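You operate a simulated robot arm through the tools that you are given. There is no shell and no other tool. Be economical: measure what you need, move in short steps, check, and stop when the job is done.

You run a simulated robot arm. Do the job below in one go: nothing can be reset, and whatever is moved stays where it is left.

Task
Take the thick black seal and leave it on top of the square teal pan.

The check looks at the end state, three seconds after you hand in, the way a careful person would. Anything else that was tipped, shoved, dropped, spilled or broken makes it a failure. Lids that push on must go on centred and level and be pressed home; caps that screw on are set level and turned clockwise until they are tight.

Robot
A 6-joint arm with a two-finger parallel gripper, fixed in place. Base frame: the origin is at the foot of the arm, x ahead of it, y to its left, z up; the work surface is at about z = 88. Lengths are in cm, angles in degrees, forces in N, time in s.
With the tool pointing down near the work surface it reaches from about 24 to 64 cm from the base axis. Its first joint turns from -66.0 to 66.0 degrees. Payload 2.7 kg.
The tool frame sits at the grasp point between the pads (the TCP): z along the fingers, y along the line on which they close. The tips reach 2.3 cm beyond it. The gripper opens to 9.4 cm. The fingers are 3.8 cm wide and 1 cm thick; the gripper's body (5.4 by 9.6 cm) begins 3.9 cm behind the TCP.
Orientation is that of the tool frame in the base frame, as a unit quaternion [x, y, z, w]. With the fingers straight down and closing along the base's y, the tool's x points along the base's -x, its y along +y and its z along -z.

Tools
- The arm moves only by the tool nudge_tool. Its argument "increments" is one flat list of numbers, 7 for each row, row after row: the shift along the tool's x, y, z in units of 25 mm (1.0 is 25 mm), then the turn, a rotation vector about the tool's x, y, z in units of 5 degrees (1.0 is 5 degrees), then the gripper command, from -1 (fully open) to 1 (shut), values between in proportion. In form: [tx, ty, tz, ax, ay, az, grip, tx, ty, tz, ax, ay, az, grip, ...]. A call has 1 to 10 rows; each row shifts and turns the commanded pose from where the row before left it, along the tool's axes as they then stand. A call with a number of a shift or a turn outside -1 to 1 is refused whole. Rows are played at 5 a second. More than 5 cm and 8.6 degrees between two rows, or a gripper value outside its range, and nothing of the call is played. A pose out of reach is approached as far as the arm can. The call stops where the force on the tool passes 40 N (or 10 N more than at its start, if that is more) or the arm is blocked; 0.2 s more then pass. The fingers move at their own pace (about 4.5 cm/s each) and stop on an object; they squeeze with about 29 N. The grip force told is the motor's: it shows also when the fingers shut on nothing. Time passes only in rows, and 0.2 s behind the last, so rows that do not move let the fingers close. The reply holds the time, the measured pose of the TCP, the force on the tool along the base axes, the opening and the grip force, in the units named above and with some noise, and new pictures: "pictures" is both (left out), scene, wrist or none.
- Cameras (640 x 400 px; columns grow to the right, rows downward): "scene" is fixed at [8.87, -43.67, 141.83]; the picture's right is [0.68, -0.73, 0.00], its down [-0.30, -0.28, -0.91] and it looks along [0.67, 0.62, -0.41] (base axes); focal length 325 px, centre (320, 200). "wrist" rides on the gripper at [8.7, 1.6, -7.4] in the tool frame; the picture's right is [-0.18, 0.98, 0.00], its down [-0.58, -0.11, -0.81] and it looks along [-0.79, -0.15, 0.59] (tool axes); focal length 243 px, centre (320, 200). There is no depth. A picture from a camera that has moved, and an enlarged one, comes with that camera's place and axes in the base frame and with its lens.
- inspect(camera, box): a new picture of the part [left, top, right, bottom] of that camera's present view, enlarged. The clock stands still meanwhile.
- hand_in(): hands the job in; it is judged then, once.

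Go step by step. Nothing tells you positions but the pictures and the camera data: compare them with the known pose of the tool, close in by small moves and look again before you grip or let go. The budget is 90 turns and 170 pictures, counting those below and the enlarged ones. Unless the task says otherwise, let go and move clear before handing in, and close with one line.

The tools are called by a JSON object that holds its "name" and its "arguments". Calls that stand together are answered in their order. nudge_tool: Moves the arm, as the interface text tells. Its arguments: {"type":"object","properties":{"increments":{"type":"array","items":{"type":"number"}},"pictures":{"type":"string","enum":["both","scene","wrist","none"]}},"required":["increments"]} The other tools are called the same way: inspect (camera, box) takes an enlarged picture of a part of a camera's view; hand_in () hands the job in.

At the start:

```text
clock: 0.0
eef_pos: [35.64, -1.61, 118.5]
tool_rot: [0.0, 1.0, -0.001, 0.0]
ft_force: [0.3, -0.1, -1.2]
grip_width: 9.39
grip_force: 0.0
```

scene: 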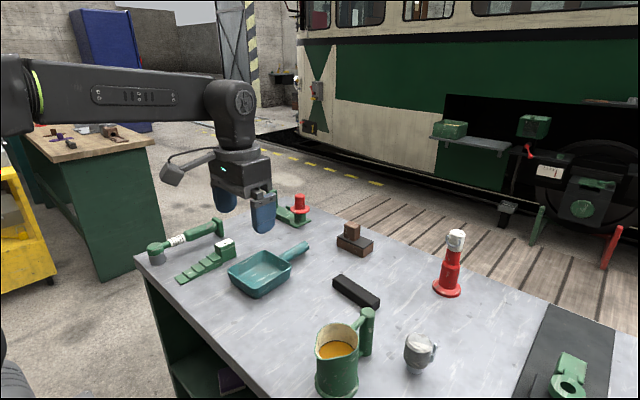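
wrist: 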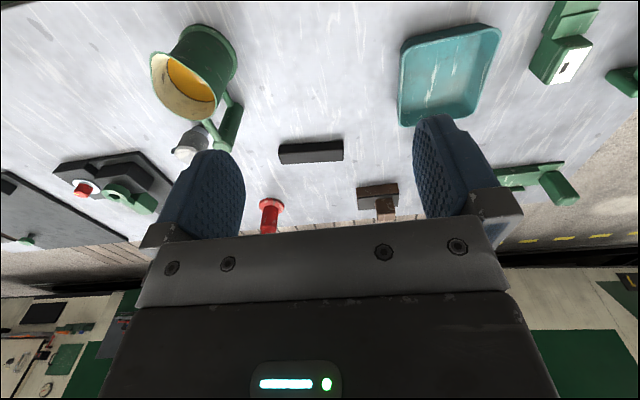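

I see a black bar mid-table and a teal square pan with a handle; I'll enlarge both to identify the seal and locate them.

{"name": "inspect", "arguments": {"camera": "scene", "box": [300, 210, 460, 310]}}

{"name": "inspect", "arguments": {"camera": "scene", "box": [200, 210, 360, 310]}}

{"name": "inspect", "arguments": {"camera": "wrist", "box": [0, 100, 320, 300]}}

{"name": "inspect", "arguments": {"camera": "scene", "box": [480, 300, 640, 400]}}

```text
4.00 times, centred on (380, 260) of scene
camera zoom: at [8.87, -43.67, 141.83], right [0.68, -0.73, 0.0], down [-0.3, -0.28, -0.91], along [0.67, 0.62, -0.41], focal length 1299 px, centre (80, -40)
```

zoom: 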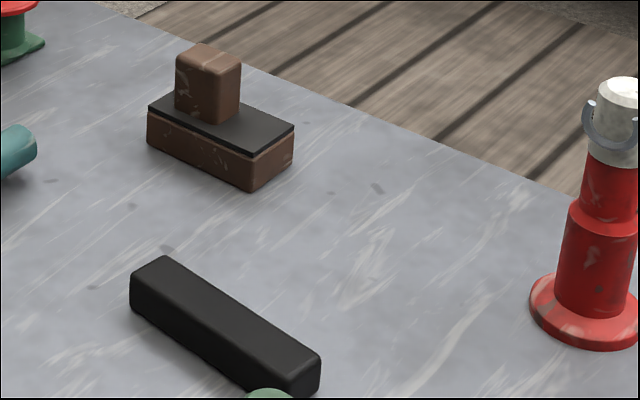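

```text
4.00 times, centred on (280, 260) of scene
camera zoom: at [8.87, -43.67, 141.83], right [0.68, -0.73, 0.0], down [-0.3, -0.28, -0.91], along [0.67, 0.62, -0.41], focal length 1299 px, centre (480, -40)
```

zoom: 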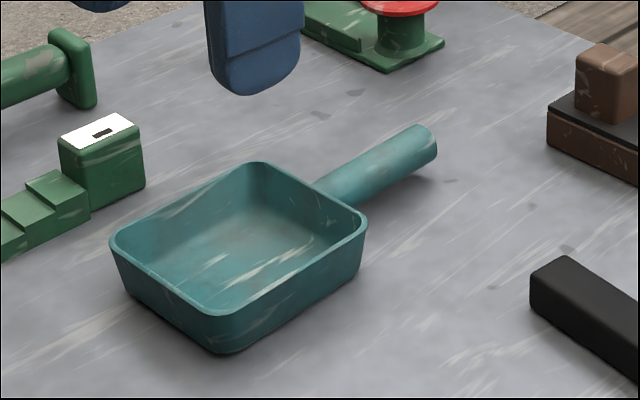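

```text
2.00 times, centred on (160, 200) of wrist
camera zoom: at [27.17, -0.11, 125.81], right [0.18, 0.98, 0.0], down [0.58, -0.11, 0.81], along [0.79, -0.15, -0.59], focal length 485 px, centre (640, 200)
```

zoom: 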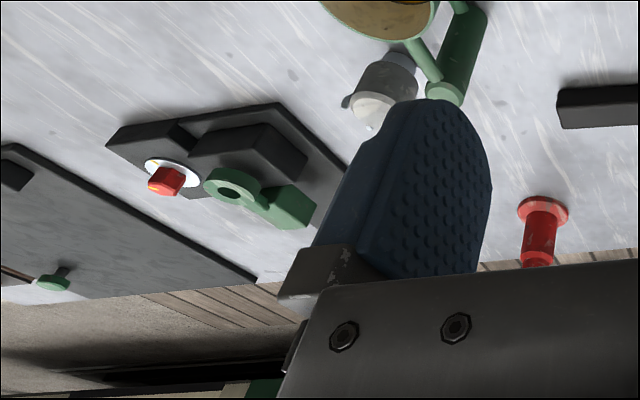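

```text
4.00 times, centred on (560, 350) of scene
camera zoom: at [8.87, -43.67, 141.83], right [0.68, -0.73, 0.0], down [-0.3, -0.28, -0.91], along [0.67, 0.62, -0.41], focal length 1299 px, centre (-640, -400)
```

zoom: 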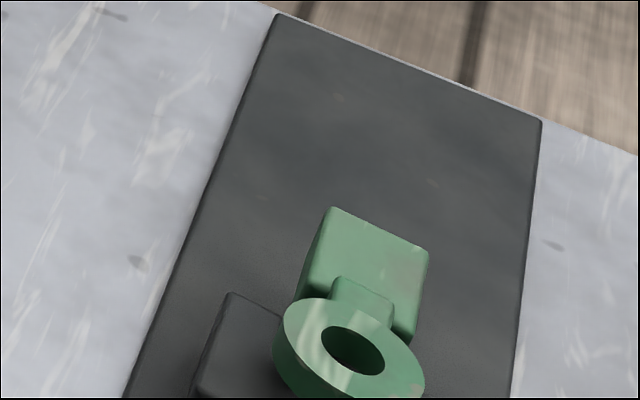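

The black bar (about 12 × 3.5 × 2 cm, along y, centre near (60.8, −7.3)) is the seal; the pan's centre is near (49, 14.5) with its rim at about z = 91.6. First I turn the gripper 90° so that it closes along x.

{"name": "nudge_tool", "arguments": {"increments": [0, 0, 0, 0, 0, 1, -1, 0, 0, 0, 0, 0, 1, -1, 0, 0, 0, 0, 0, 1, -1, 0, 0, 0, 0, 0, 1, -1, 0, 0, 0, 0, 0, 1, -1, 0, 0, 0, 0, 0, 1, -1, 0, 0, 0, 0, 0, 1, -1, 0, 0, 0, 0, 0, 1, -1, 0, 0, 0, 0, 0, 1, -1], "pictures": "none"}}

{"name": "nudge_tool", "arguments": {"increments": [0, 0, 0, 0, 0, 1, -1, 0, 0, 0, 0, 0, 1, -1, 0, 0, 0, 0, 0, 1, -1, 0, 0, 0, 0, 0, 1, -1, 0, 0, 0, 0, 0, 1, -1, 0, 0, 0, 0, 0, 1, -1, 0, 0, 0, 0, 0, 1, -1, 0, 0, 0, 0, 0, 1, -1, 0, 0, 0, 0, 0, 1, -1], "pictures": "both"}}

```text
clock: 2.0
eef_pos: [35.7, -1.68, 118.52]
tool_rot: [0.383, 0.924, 0.0, 0.0]
ft_force: [-0.3, 0.2, -0.2]
grip_width: 9.39
grip_force: 0.1
```

```text
clock: 4.0
eef_pos: [35.63, -1.77, 118.45]
tool_rot: [0.708, 0.707, 0.0, -0.001]
ft_force: [-0.2, -0.5, -0.9]
grip_width: 9.39
grip_force: 0.1
camera wrist: at [37.43, 6.9, 125.83], right [0.98, -0.19, 0.0], down [-0.11, -0.58, 0.81], along [-0.15, -0.79, -0.59], focal length 243 px, centre (320, 200)
```

scene: 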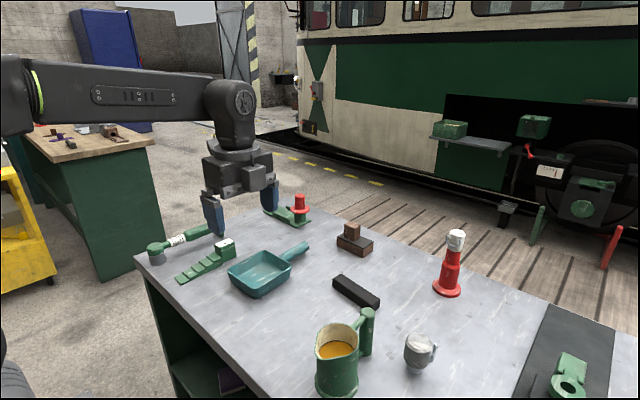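
wrist: 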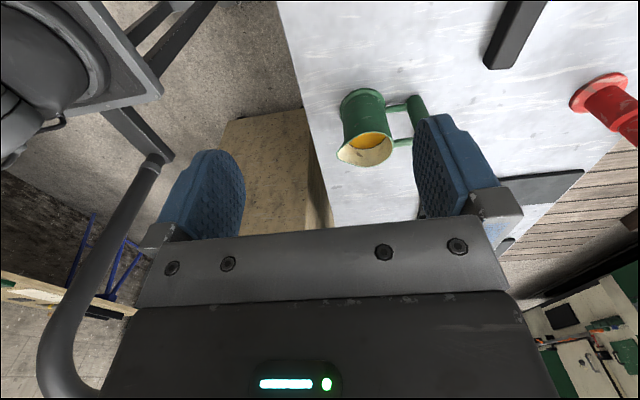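

The gripper now closes along x. I move to a hover above the seal.

{"name": "nudge_tool", "arguments": {"increments": [-0.1, 0.99, 0.4, 0, 0, 0, -1, -0.1, 0.99, 0.4, 0, 0, 0, -1, -0.1, 0.99, 0.4, 0, 0, 0, -1, -0.1, 0.99, 0.4, 0, 0, 0, -1, -0.1, 0.99, 0.4, 0, 0, 0, -1, -0.1, 0.99, 0.4, 0, 0, 0, -1, -0.1, 0.99, 0.4, 0, 0, 0, -1, -0.1, 0.99, 0.4, 0, 0, 0, -1, -0.1, 0.99, 0.4, 0, 0, 0, -1, -0.1, 0.99, 0.4, 0, 0, 0, -1], "pictures": "both"}}

```text
clock: 6.2
eef_pos: [60.4, -4.07, 108.43]
tool_rot: [0.707, 0.707, 0.001, 0.0]
ft_force: [-0.1, -0.5, -0.6]
grip_width: 9.42
grip_force: 0.0
camera wrist: at [62.23, 4.51, 115.88], right [0.98, -0.18, 0.0], down [-0.11, -0.58, 0.81], along [-0.15, -0.79, -0.59], focal length 243 px, centre (320, 200)
```

scene: 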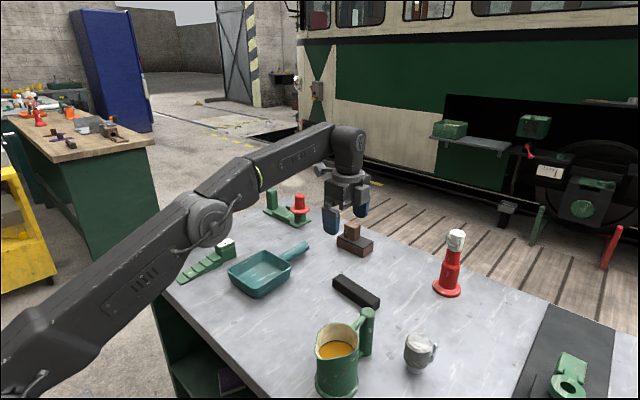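
wrist: 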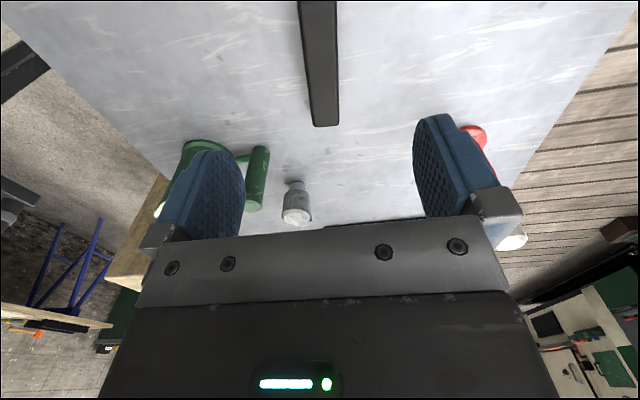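

The seal appears to be about 12 cm long with its top near z = 91. I back off along +y to see its whole length from the wrist.

{"name": "nudge_tool", "arguments": {"increments": [1, 0, 0, 0, 0, 0, -1, 1, 0, 0, 0, 0, 0, -1, 1, 0, 0, 0, 0, 0, -1, 0.8, 0, 0, 0, 0, 0, -1], "pictures": "wrist"}}

{"name": "inspect", "arguments": {"camera": "wrist", "box": [220, 0, 420, 125]}}

```text
clock: 7.2
eef_pos: [60.5, 5.37, 108.57]
tool_rot: [0.707, 0.707, -0.001, -0.001]
ft_force: [0.3, 0.3, 0.5]
grip_width: 9.4
grip_force: 0.1
camera wrist: at [62.2, 13.96, 115.92], right [0.98, -0.18, 0.0], down [-0.11, -0.58, 0.81], along [-0.15, -0.79, -0.59], focal length 243 px, centre (320, 200)
```

wrist: 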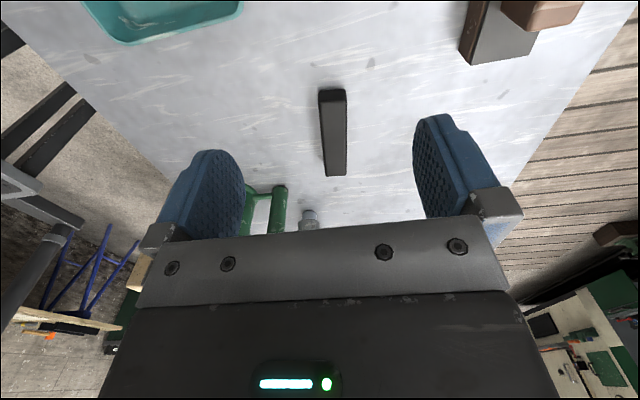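

```text
3.20 times, centred on (320, 62) of wrist
camera zoom: at [62.2, 13.96, 115.92], right [0.98, -0.18, 0.0], down [-0.11, -0.58, 0.81], along [-0.15, -0.79, -0.59], focal length 776 px, centre (320, 640)
```

zoom: 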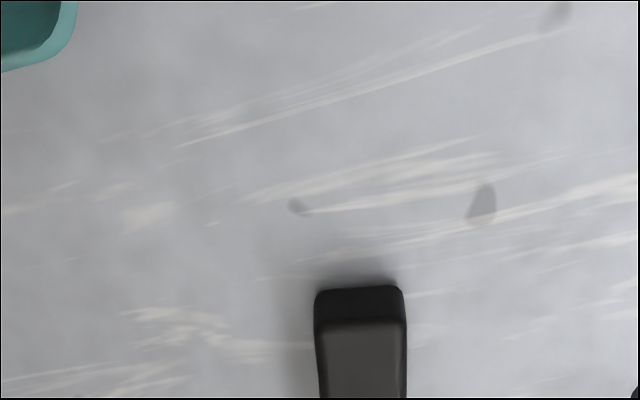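

The seal's centre is about (60.0, −7.9), top ≈ 90.6, and it is turned about 6° from y. I move over it, match the yaw and come partly down.

{"name": "nudge_tool", "arguments": {"increments": [-0.885, -0.033, 0, 0, 0, 0, -1, -0.885, -0.033, 0, 0, 0, 0, -1, -0.885, -0.033, 0, 0, 0, 0, -1, -0.885, -0.033, 0, 0, 0, 0, -1, -0.885, -0.033, 0, 0, 0, 0, -1, -0.885, -0.033, 0, 0, 0, 0, -1, 0, 0, 1, 0, 0, 1, -1, 0, 0, 1, 0, 0, 0, -1, 0, 0, 1, 0, 0, 0, -1, 0, 0, 1, 0, 0, 0, -1], "pictures": "both"}}

{"name": "inspect", "arguments": {"camera": "scene", "box": [280, 200, 440, 300]}}

```text
clock: 9.4
eef_pos: [60.01, -7.82, 98.42]
tool_rot: [0.738, 0.675, 0.001, 0.0]
ft_force: [0.0, -0.5, 0.0]
grip_width: 9.41
grip_force: 0.0
camera wrist: at [62.43, 0.68, 105.68], right [0.96, -0.27, 0.0], down [-0.16, -0.57, 0.81], along [-0.22, -0.78, -0.59], focal length 243 px, centre (320, 200)
```

scene: 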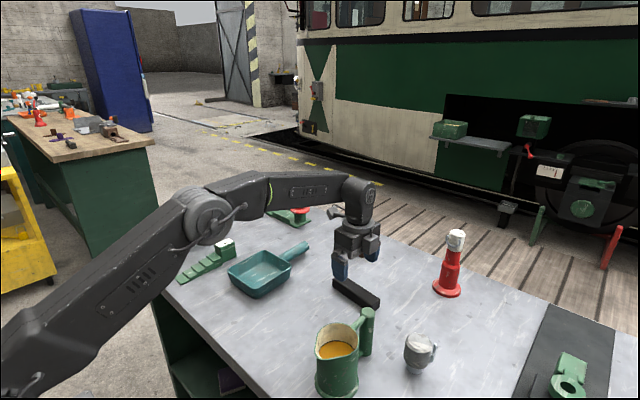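
wrist: 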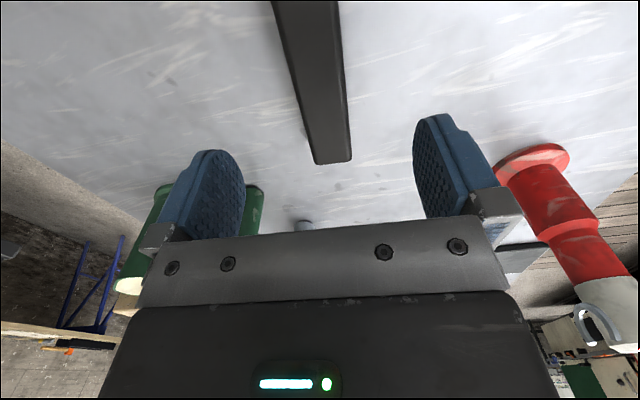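

```text
4.00 times, centred on (360, 250) of scene
camera zoom: at [8.87, -43.67, 141.83], right [0.68, -0.73, 0.0], down [-0.3, -0.28, -0.91], along [0.67, 0.62, -0.41], focal length 1299 px, centre (160, 0)
```

zoom: 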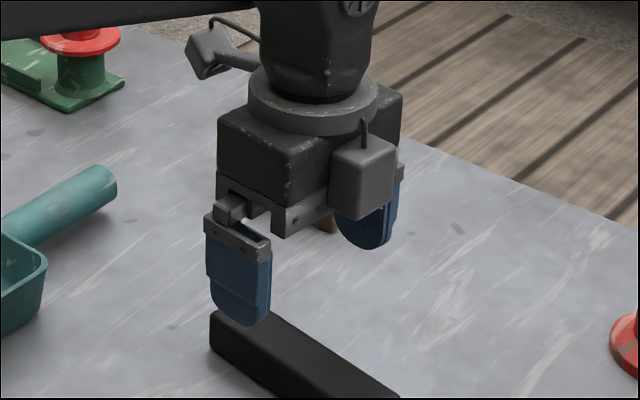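

The pads straddle the seal and are centred on it. I go down to z ≈ 90.8 and close.

{"name": "nudge_tool", "arguments": {"increments": [0, 0, 0.76, 0, 0, 0, -1, 0, 0, 0.76, 0, 0, 0, -1, 0, 0, 0.76, 0, 0, 0, -1, 0, 0, 0.76, 0, 0, 0, -1], "pictures": "both"}}

```text
clock: 10.4
eef_pos: [60.04, -7.97, 90.83]
tool_rot: [0.738, 0.675, 0.001, 0.0]
ft_force: [0.2, 0.2, -0.4]
grip_width: 9.4
grip_force: 0.0
camera wrist: at [62.49, 0.46, 98.24], right [0.96, -0.27, 0.0], down [-0.16, -0.57, 0.81], along [-0.22, -0.78, -0.59], focal length 243 px, centre (320, 200)
```

scene: 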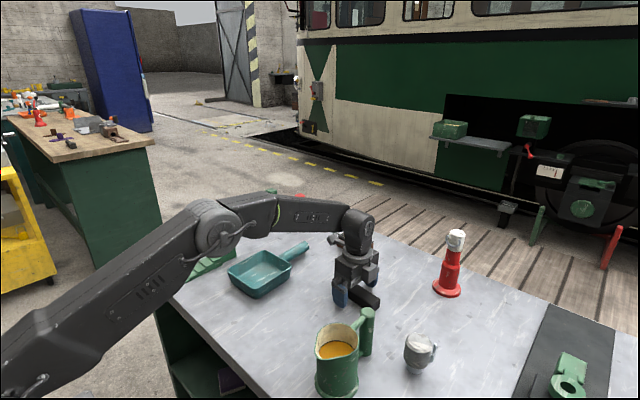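
wrist: 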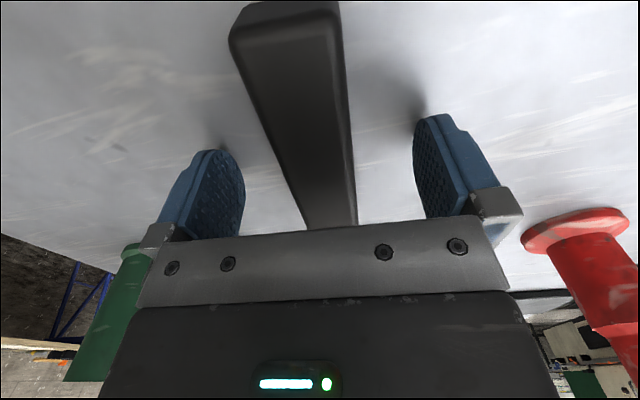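

The fingers are around the seal, just above the table. Closing now.

{"name": "nudge_tool", "arguments": {"increments": [0, 0, 0, 0, 0, 0, 1, 0, 0, 0, 0, 0, 0, 1, 0, 0, 0, 0, 0, 0, 1, 0, 0, 0, 0, 0, 0, 1, 0, 0, 0, 0, 0, 0, 1, 0, 0, 0, 0, 0, 0, 1], "pictures": "wrist"}}

```text
clock: 11.8
eef_pos: [60.03, -8.02, 90.87]
tool_rot: [0.737, 0.676, -0.001, 0.0]
ft_force: [-1.7, -1.0, 0.7]
grip_width: 3.36
grip_force: 28.8
camera wrist: at [62.49, 0.46, 98.27], right [0.96, -0.27, 0.0], down [-0.16, -0.57, 0.81], along [-0.22, -0.78, -0.59], focal length 243 px, centre (320, 200)
```

wrist: 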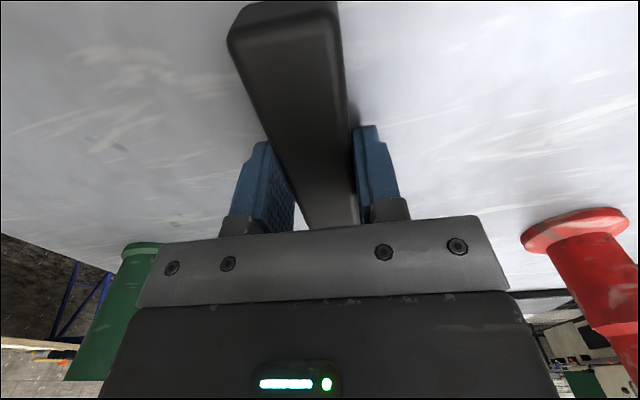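

Gripped, 3.36 cm wide. I lift it straight up.

{"name": "nudge_tool", "arguments": {"increments": [0, 0, -0.4, 0, 0, 0, 1, 0, 0, -0.8, 0, 0, 0, 1, 0, 0, -1, 0, 0, 0, 1, 0, 0, -1, 0, 0, 0, 1, 0, 0, -1, 0, 0, 0, 1, 0, 0, -1, 0, 0, 0, 1, 0, 0, -1, 0, 0, 0, 1, 0, 0, -1, 0, 0, 0, 1], "pictures": "both"}}

{"name": "inspect", "arguments": {"camera": "scene", "box": [280, 180, 440, 280]}}

```text
clock: 13.6
eef_pos: [60.06, -7.77, 108.74]
tool_rot: [0.737, 0.676, 0.0, -0.001]
ft_force: [0.9, 0.6, -2.4]
grip_width: 3.36
grip_force: 29.1
camera wrist: at [62.5, 0.6, 116.05], right [0.96, -0.27, 0.0], down [-0.16, -0.57, 0.81], along [-0.22, -0.78, -0.59], focal length 243 px, centre (320, 200)
```

scene: 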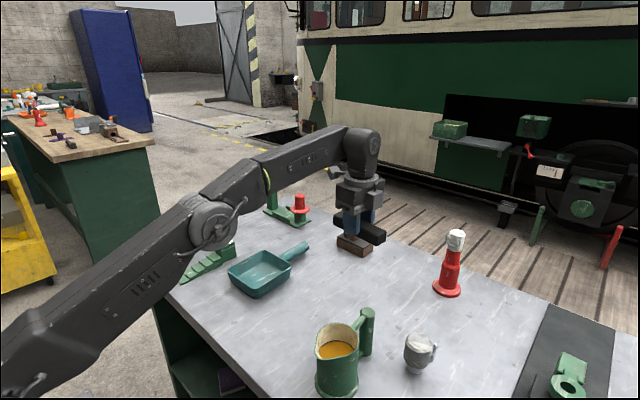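
wrist: 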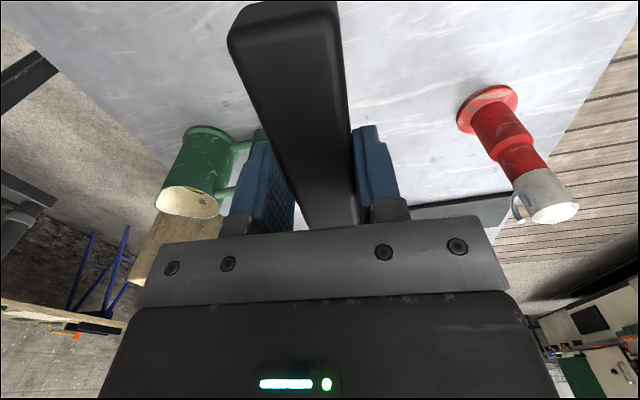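

```text
4.00 times, centred on (360, 230) of scene
camera zoom: at [8.87, -43.67, 141.83], right [0.68, -0.73, 0.0], down [-0.3, -0.28, -0.91], along [0.67, 0.62, -0.41], focal length 1299 px, centre (160, 80)
```

zoom: 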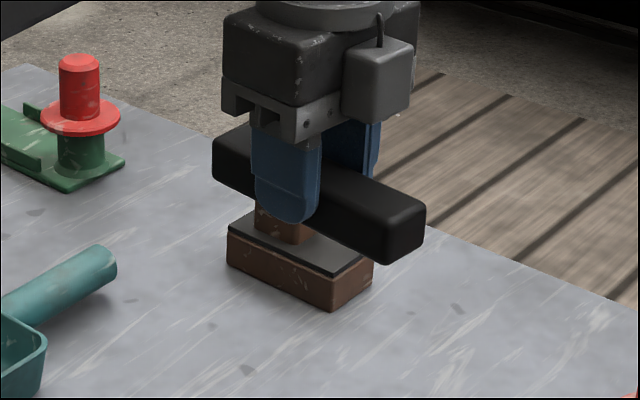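

The seal is held level. I square the yaw and carry it high toward +y, to look at the pan from the wrist.

{"name": "nudge_tool", "arguments": {"increments": [0, 0, 0, 0, 0, -1, 1, 1, -0.09, 0, 0, 0, 0, 1, 1, -0.09, 0, 0, 0, 0, 1, 1, -0.09, 0, 0, 0, 0, 1, 1, -0.09, 0, 0, 0, 0, 1, 1, -0.09, 0, 0, 0, 0, 1, 1, -0.09, 0, 0, 0, 0, 1, 1, -0.09, 0, 0, 0, 0, 1, 1, -0.09, 0, 0, 0, 0, 1, 1, -0.09, 0, 0, 0, 0, 1], "pictures": "none"}}

{"name": "nudge_tool", "arguments": {"increments": [1, 0, 0, 0, 0, 0, 1, 1, 0, 0, 0, 0, 0, 1, 1, 0, 0, 0, 0, 0, 1], "pictures": "both"}}

```text
clock: 15.8
eef_pos: [57.78, 14.65, 108.76]
tool_rot: [0.707, 0.708, 0.0, 0.001]
ft_force: [0.1, 0.5, -2.4]
grip_width: 3.37
grip_force: 29.1
```

```text
clock: 16.6
eef_pos: [56.85, 20.79, 108.43]
tool_rot: [0.707, 0.707, 0.0, 0.001]
ft_force: [-0.6, 0.0, -0.7]
grip_width: 3.36
grip_force: 29.7
out of reach, approached as far as the arm can: row 2, 3
camera wrist: at [58.56, 29.41, 115.88], right [0.98, -0.18, 0.0], down [-0.11, -0.58, 0.81], along [-0.15, -0.79, -0.59], focal length 243 px, centre (320, 200)
```

scene: 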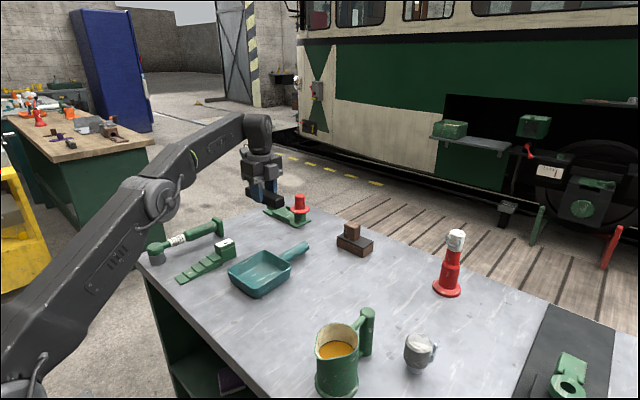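
wrist: 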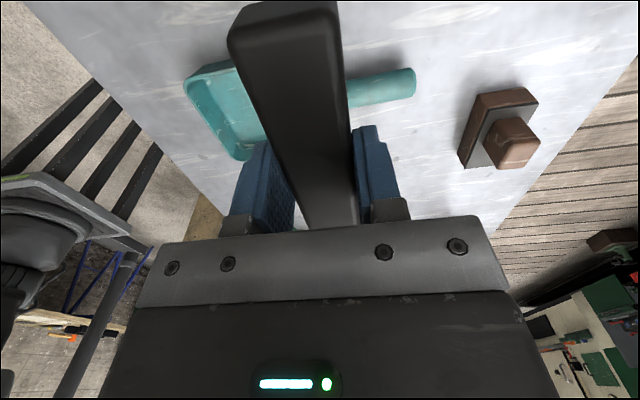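

From two views the pan rim spans about x 43–55, y 8.5–19.8. I zoom further to pin down the rim edges before placing the seal across it.

{"name": "inspect", "arguments": {"camera": "scene", "box": [220, 240, 316, 300]}}

{"name": "inspect", "arguments": {"camera": "wrist", "box": [170, 50, 298, 130]}}

{"name": "inspect", "arguments": {"camera": "wrist", "box": [170, 100, 298, 180]}}

```text
6.67 times, centred on (268, 270) of scene
camera zoom: at [8.88, -43.67, 141.83], right [0.68, -0.73, 0.0], down [-0.3, -0.28, -0.91], along [0.67, 0.62, -0.41], focal length 2165 px, centre (667, -267)
```

zoom: 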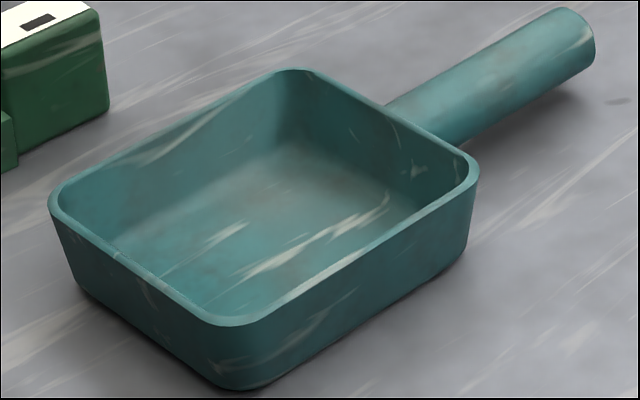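

```text
5.00 times, centred on (234, 90) of wrist
camera zoom: at [58.56, 29.41, 115.88], right [0.98, -0.18, 0.0], down [-0.11, -0.58, 0.81], along [-0.15, -0.79, -0.59], focal length 1213 px, centre (750, 750)
```

zoom: 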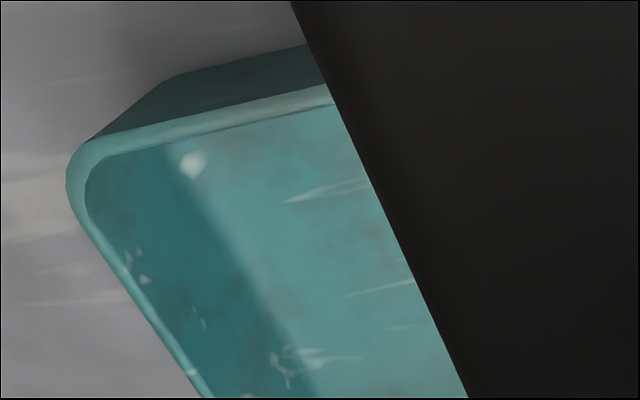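

```text
5.00 times, centred on (234, 140) of wrist
camera zoom: at [58.56, 29.41, 115.88], right [0.98, -0.18, 0.0], down [-0.11, -0.58, 0.81], along [-0.15, -0.79, -0.59], focal length 1213 px, centre (750, 500)
```

zoom: 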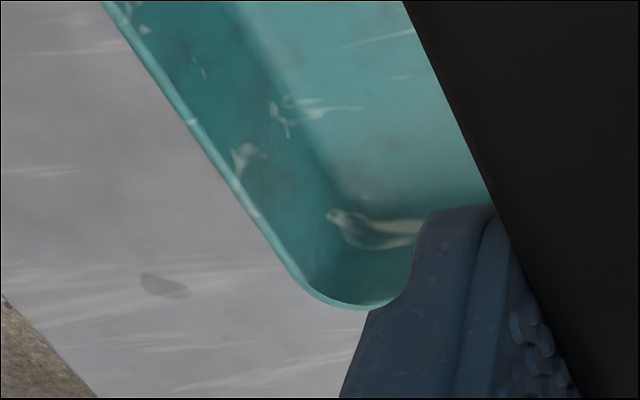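

Refined: rim at z ≈ 92.1, y ≈ 8.05–19.9, x ≈ 43.3–55.1, so the 12.4 cm seal should just bridge it along y. I move above the pan's centre, staying high.

{"name": "nudge_tool", "arguments": {"increments": [-0.69, -0.77, 0, 0, 0, 0, 1, -0.69, -0.77, 0, 0, 0, 0, 1, -0.69, -0.77, 0, 0, 0, 0, 1, -0.69, -0.77, 0, 0, 0, 0, 1, 0, 0, 0, 0, 0, 0, 1], "pictures": "none"}}

```text
clock: 17.8
eef_pos: [48.99, 13.78, 108.47]
tool_rot: [0.707, 0.708, 0.0, 0.001]
ft_force: [0.4, 0.3, -1.7]
grip_width: 3.39
grip_force: 29.5
```

I'm over the pan; I come down to about 3.5 cm above the rim and check the alignment.

{"name": "nudge_tool", "arguments": {"increments": [0.04, 0.08, 1, 0, 0, 0, 1, 0, 0, 1, 0, 0, 0, 1, 0, 0, 1, 0, 0, 0, 1, 0, 0, 0.9, 0, 0, 0, 1], "pictures": "both"}}

{"name": "inspect", "arguments": {"camera": "scene", "box": [210, 220, 322, 290]}}

```text
clock: 18.8
eef_pos: [49.35, 13.84, 98.64]
tool_rot: [0.707, 0.707, 0.001, 0.001]
ft_force: [0.8, 0.6, -1.3]
grip_width: 3.36
grip_force: 29.4
camera wrist: at [51.13, 22.51, 105.96], right [0.98, -0.18, 0.0], down [-0.11, -0.58, 0.81], along [-0.15, -0.79, -0.59], focal length 243 px, centre (320, 200)
```

scene: 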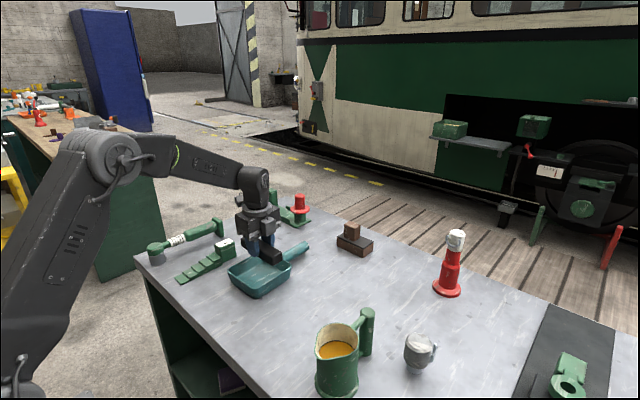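
wrist: 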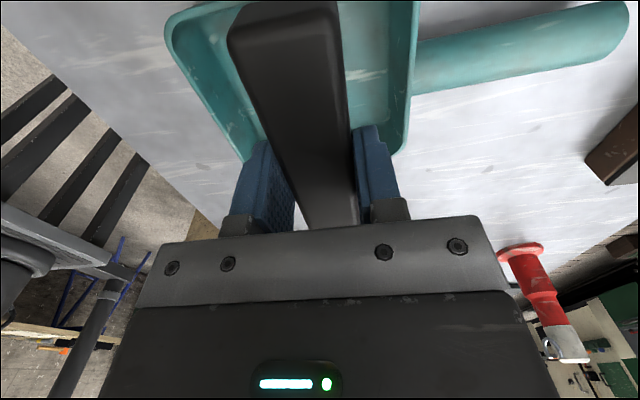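

```text
5.71 times, centred on (266, 255) of scene
camera zoom: at [8.87, -43.67, 141.83], right [0.68, -0.73, 0.0], down [-0.3, -0.28, -0.91], along [0.67, 0.62, -0.41], focal length 1856 px, centre (629, -114)
```

zoom: 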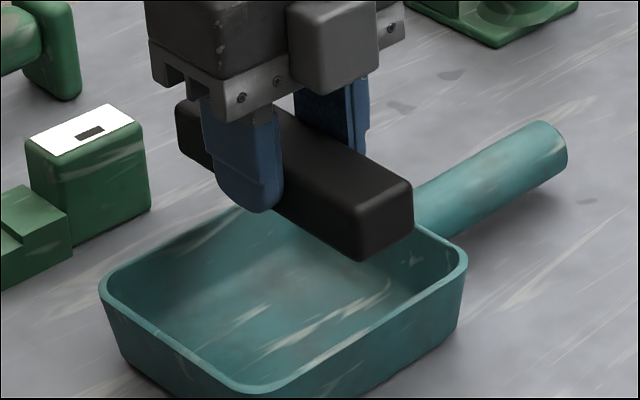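

The seal's −y end is near y = 7.65, so its centre sits over the pan's centre. I lower to just above the rim and look again.

{"name": "nudge_tool", "arguments": {"increments": [0, -0.04, 0.5, 0, 0, 0, 1, 0.03, 0, 0.5, 0, 0, 0, 1, 0, 0, 0.2, 0, 0, 0, 1], "pictures": "wrist"}}

{"name": "inspect", "arguments": {"camera": "scene", "box": [210, 230, 322, 300]}}

{"name": "inspect", "arguments": {"camera": "wrist", "box": [160, 0, 480, 200]}}

```text
clock: 19.6
eef_pos: [49.33, 13.89, 95.53]
tool_rot: [0.707, 0.707, 0.0, 0.0]
ft_force: [-0.5, -0.3, -2.4]
grip_width: 3.36
grip_force: 28.7
camera wrist: at [51.02, 22.58, 103.02], right [0.98, -0.18, 0.0], down [-0.11, -0.58, 0.81], along [-0.15, -0.79, -0.59], focal length 243 px, centre (320, 200)
```

wrist: 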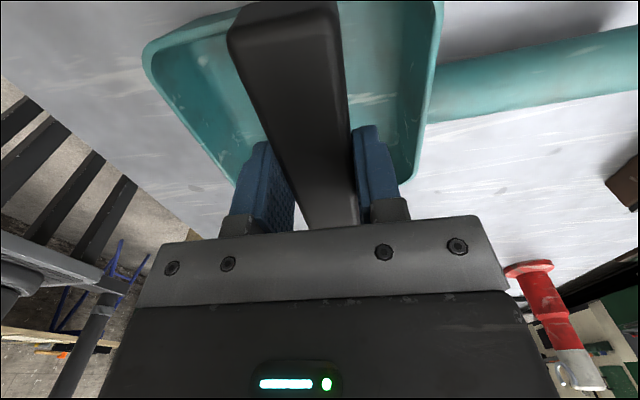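

```text
5.71 times, centred on (266, 265) of scene
camera zoom: at [8.87, -43.67, 141.83], right [0.68, -0.73, 0.0], down [-0.3, -0.28, -0.91], along [0.67, 0.62, -0.41], focal length 1856 px, centre (629, -171)
```

zoom: 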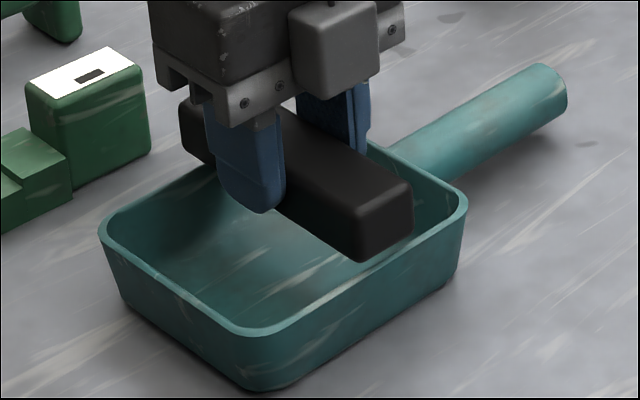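

```text
2.00 times, centred on (320, 100) of wrist
camera zoom: at [51.02, 22.58, 103.02], right [0.98, -0.18, 0.0], down [-0.11, -0.58, 0.81], along [-0.15, -0.79, -0.59], focal length 485 px, centre (320, 400)
```

zoom: 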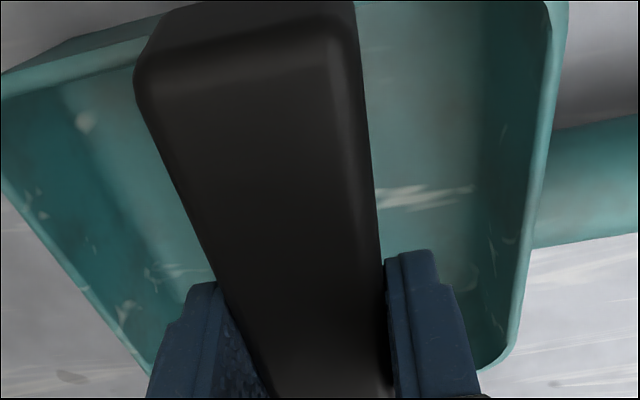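

About 0.6 cm of gap remains. I lower in small steps until I feel contact.

{"name": "nudge_tool", "arguments": {"increments": [0, 0, 0.1, 0, 0, 0, 1, 0, 0, 0.06, 0, 0, 0, 1], "pictures": "none"}}

{"name": "inspect", "arguments": {"camera": "scene", "box": [250, 240, 314, 280]}}

```text
clock: 20.2
eef_pos: [49.34, 13.93, 95.12]
tool_rot: [0.707, 0.708, 0.0, 0.0]
ft_force: [0.1, -0.1, -0.8]
grip_width: 3.38
grip_force: 28.9
```

```text
10.00 times, centred on (282, 260) of scene
camera zoom: at [8.87, -43.67, 141.83], right [0.68, -0.73, 0.0], down [-0.3, -0.28, -0.91], along [0.67, 0.62, -0.41], focal length 3248 px, centre (700, -400)
```

zoom: 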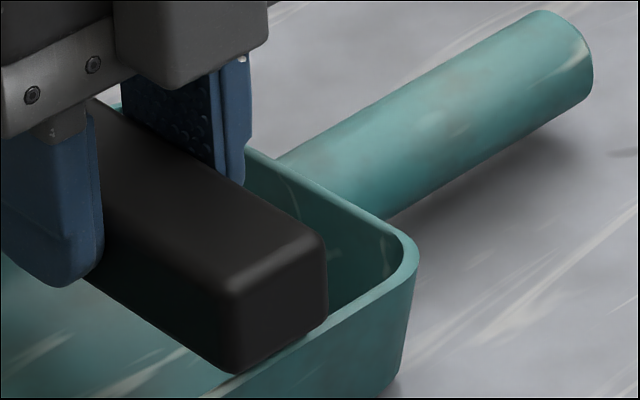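

The end covers the rim line and there's no contact force yet; I continue in finer steps.

{"name": "nudge_tool", "arguments": {"increments": [0, 0, 0.04, 0, 0, 0, 1, 0, 0, 0.04, 0, 0, 0, 1], "pictures": "none"}}

{"name": "inspect", "arguments": {"camera": "scene", "box": [250, 240, 314, 280]}}

```text
clock: 20.8
eef_pos: [49.4, 13.98, 95.04]
tool_rot: [0.707, 0.707, 0.001, 0.001]
ft_force: [0.8, -0.4, -0.8]
grip_width: 3.33
grip_force: 29.0
```

```text
10.00 times, centred on (282, 260) of scene
camera zoom: at [8.87, -43.67, 141.83], right [0.68, -0.73, 0.0], down [-0.3, -0.28, -0.91], along [0.67, 0.62, -0.41], focal length 3248 px, centre (700, -400)
```

zoom: 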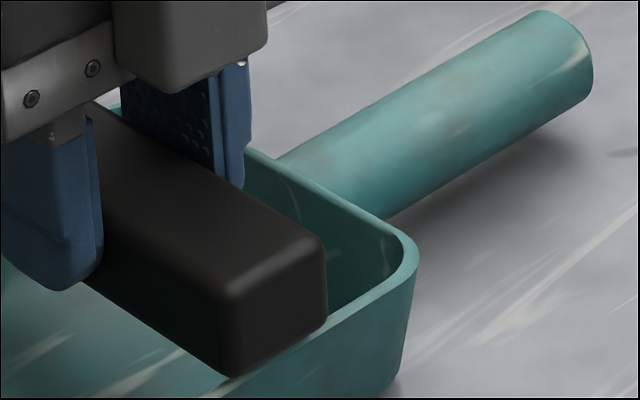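

Still no clear contact; a little further.

{"name": "nudge_tool", "arguments": {"increments": [0, 0, 0.04, 0, 0, 0, 1, 0, 0, 0.03, 0, 0, 0, 1, 0, 0, 0, 0, 0, 0, 1], "pictures": "none"}}

{"name": "inspect", "arguments": {"camera": "scene", "box": [250, 240, 314, 280]}}

```text
clock: 21.6
eef_pos: [49.36, 13.92, 94.99]
tool_rot: [0.707, 0.707, 0.0, 0.0]
ft_force: [0.1, 0.5, -1.4]
grip_width: 3.39
grip_force: 28.6
```

```text
10.00 times, centred on (282, 260) of scene
camera zoom: at [8.87, -43.67, 141.83], right [0.68, -0.73, 0.0], down [-0.3, -0.28, -0.91], along [0.67, 0.62, -0.41], focal length 3248 px, centre (700, -400)
```

zoom: 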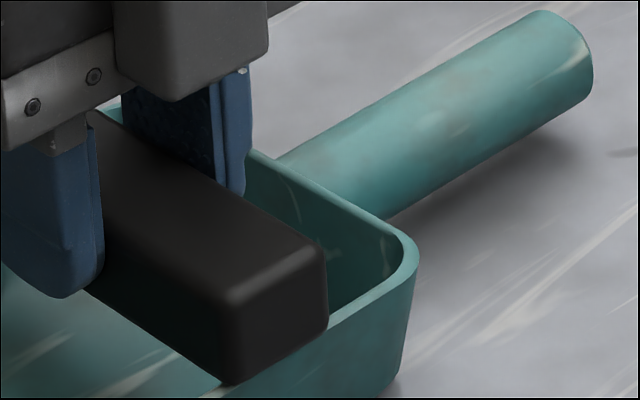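

The end visibly overhangs the outer rim now. Continuing down for contact.

{"name": "nudge_tool", "arguments": {"increments": [0, 0, 0.03, 0, 0, 0, 1, 0, 0, 0.03, 0, 0, 0, 1, 0, 0, 0, 0, 0, 0, 1], "pictures": "none"}}

{"name": "inspect", "arguments": {"camera": "scene", "box": [226, 240, 314, 295]}}

{"name": "inspect", "arguments": {"camera": "wrist", "box": [120, 0, 440, 200]}}

```text
clock: 22.4
eef_pos: [49.37, 13.89, 94.89]
tool_rot: [0.706, 0.708, 0.002, 0.002]
ft_force: [-1.7, -0.7, 14.7]
grip_width: 3.36
grip_force: 29.1
```

```text
7.27 times, centred on (270, 268) of scene
camera zoom: at [8.85, -43.68, 141.83], right [0.68, -0.73, 0.0], down [-0.3, -0.28, -0.91], along [0.67, 0.62, -0.41], focal length 2362 px, centre (684, -291)
```

zoom: 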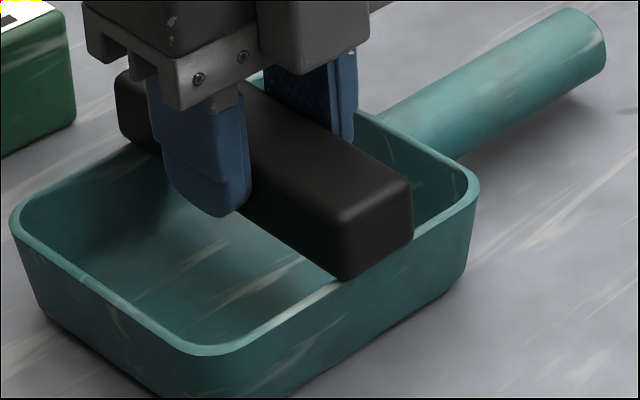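

```text
2.00 times, centred on (280, 100) of wrist
camera zoom: at [51.04, 22.55, 102.26], right [0.98, -0.18, 0.0], down [-0.11, -0.58, 0.81], along [-0.14, -0.79, -0.59], focal length 485 px, centre (400, 400)
```

zoom: 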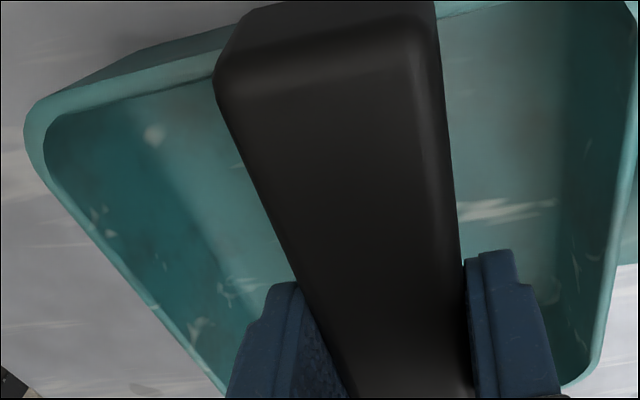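

Contact at about 15 N, with both ends resting on and slightly overhanging the rim. I relax the push a little, then open gently and only partway.

{"name": "nudge_tool", "arguments": {"increments": [0, 0, -0.03, 0, 0, 0, 1, 0, 0, 0, 0, 0, 0, 1], "pictures": "none"}}

```text
clock: 23.0
eef_pos: [49.31, 13.93, 94.94]
tool_rot: [0.707, 0.707, 0.001, 0.001]
ft_force: [3.5, -3.7, 12.2]
grip_width: 3.36
grip_force: 29.1
```

{"name": "nudge_tool", "arguments": {"increments": [0, 0, -0.02, 0, 0, 0, 1, 0, 0, 0, 0, 0, 0, 0.2, 0, 0, 0, 0, 0, 0, 0, 0, 0, 0, 0, 0, 0, -0.2, 0, 0, 0, 0, 0, 0, -0.2, 0, 0, 0, 0, 0, 0, -0.2], "pictures": "both"}}

{"name": "inspect", "arguments": {"camera": "scene", "box": [226, 240, 314, 295]}}

```text
clock: 24.4
eef_pos: [49.35, 13.93, 94.73]
tool_rot: [0.706, 0.708, 0.001, 0.001]
ft_force: [-0.7, 0.2, 0.1]
grip_width: 5.63
grip_force: 0.0
camera wrist: at [50.99, 22.6, 102.26], right [0.98, -0.18, 0.0], down [-0.11, -0.58, 0.81], along [-0.15, -0.79, -0.59], focal length 243 px, centre (320, 200)
```

scene: 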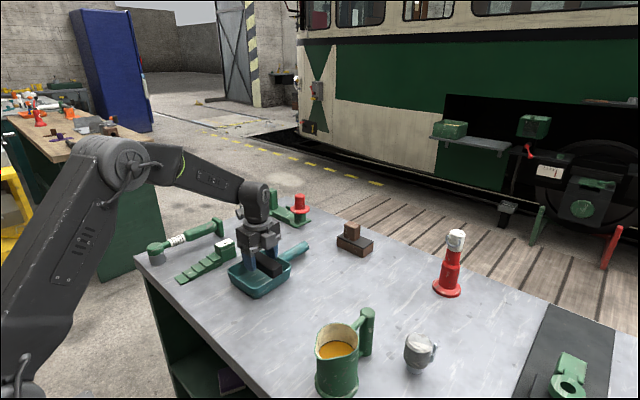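
wrist: 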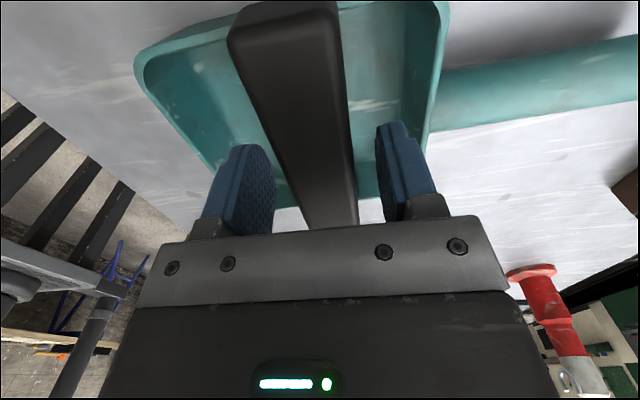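

```text
7.27 times, centred on (270, 268) of scene
camera zoom: at [8.87, -43.67, 141.83], right [0.68, -0.73, 0.0], down [-0.3, -0.28, -0.91], along [0.67, 0.62, -0.41], focal length 2362 px, centre (684, -291)
```

zoom: 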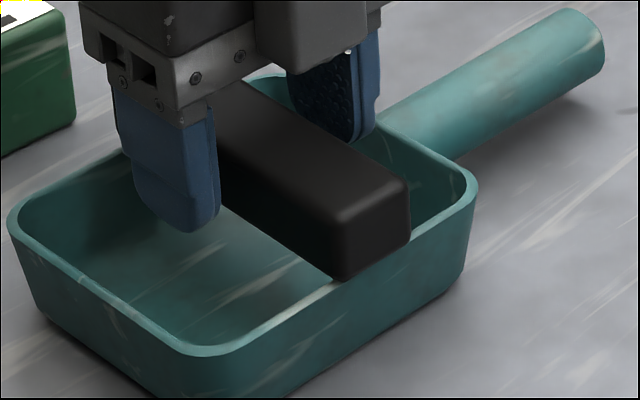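

The seal stays put, level across the rim. I raise the gripper straight up and check.

{"name": "nudge_tool", "arguments": {"increments": [0, 0, -0.3, 0, 0, 0, -0.2, 0, 0, -0.7, 0, 0, 0, -0.2, 0, 0, -1, 0, 0, 0, -0.2, 0, 0, -1, 0, 0, 0, -0.2, 0, 0, -1, 0, 0, 0, -0.2, 0, 0, -1, 0, 0, 0, -0.2, 0, 0, -1, 0, 0, 0, -0.2], "pictures": "both"}}

{"name": "inspect", "arguments": {"camera": "scene", "box": [226, 240, 314, 295]}}

```text
clock: 26.0
eef_pos: [49.34, 13.86, 109.86]
tool_rot: [0.707, 0.707, 0.0, 0.0]
ft_force: [0.5, -0.5, 0.0]
grip_width: 5.65
grip_force: 0.1
camera wrist: at [51.0, 22.43, 117.21], right [0.98, -0.18, 0.0], down [-0.11, -0.58, 0.81], along [-0.15, -0.79, -0.59], focal length 243 px, centre (320, 200)
```

scene: 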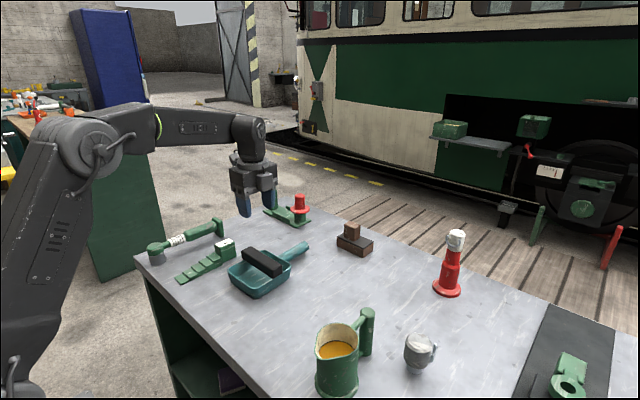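
wrist: 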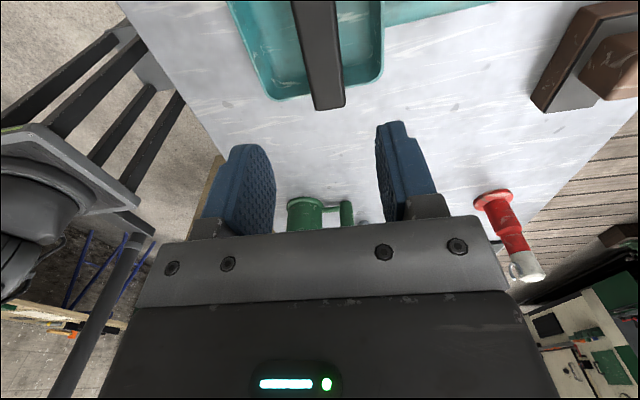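

```text
7.27 times, centred on (270, 268) of scene
camera zoom: at [8.87, -43.67, 141.83], right [0.68, -0.73, 0.0], down [-0.3, -0.28, -0.91], along [0.67, 0.62, -0.41], focal length 2362 px, centre (684, -291)
```

zoom: 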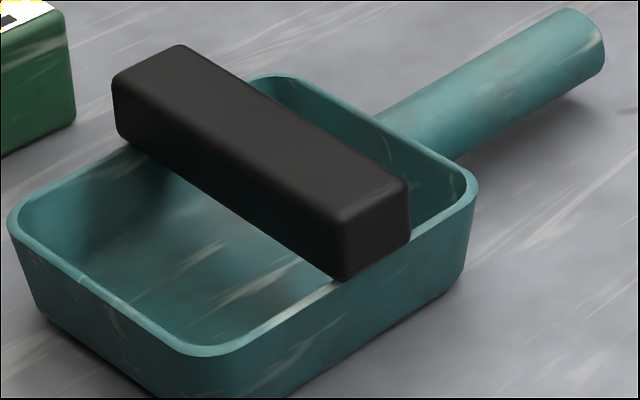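

The seal rests level across the middle of the pan's rim with both ends supported, nothing else has moved, and the gripper is clear. Handing in.

{"name": "hand_in", "arguments": {}}

```text
The job is handed in.
```

The thick black seal is lying level across the top of the square teal pan, both ends resting on the rim. The gripper is clear, nothing else was moved, and the job is handed in.
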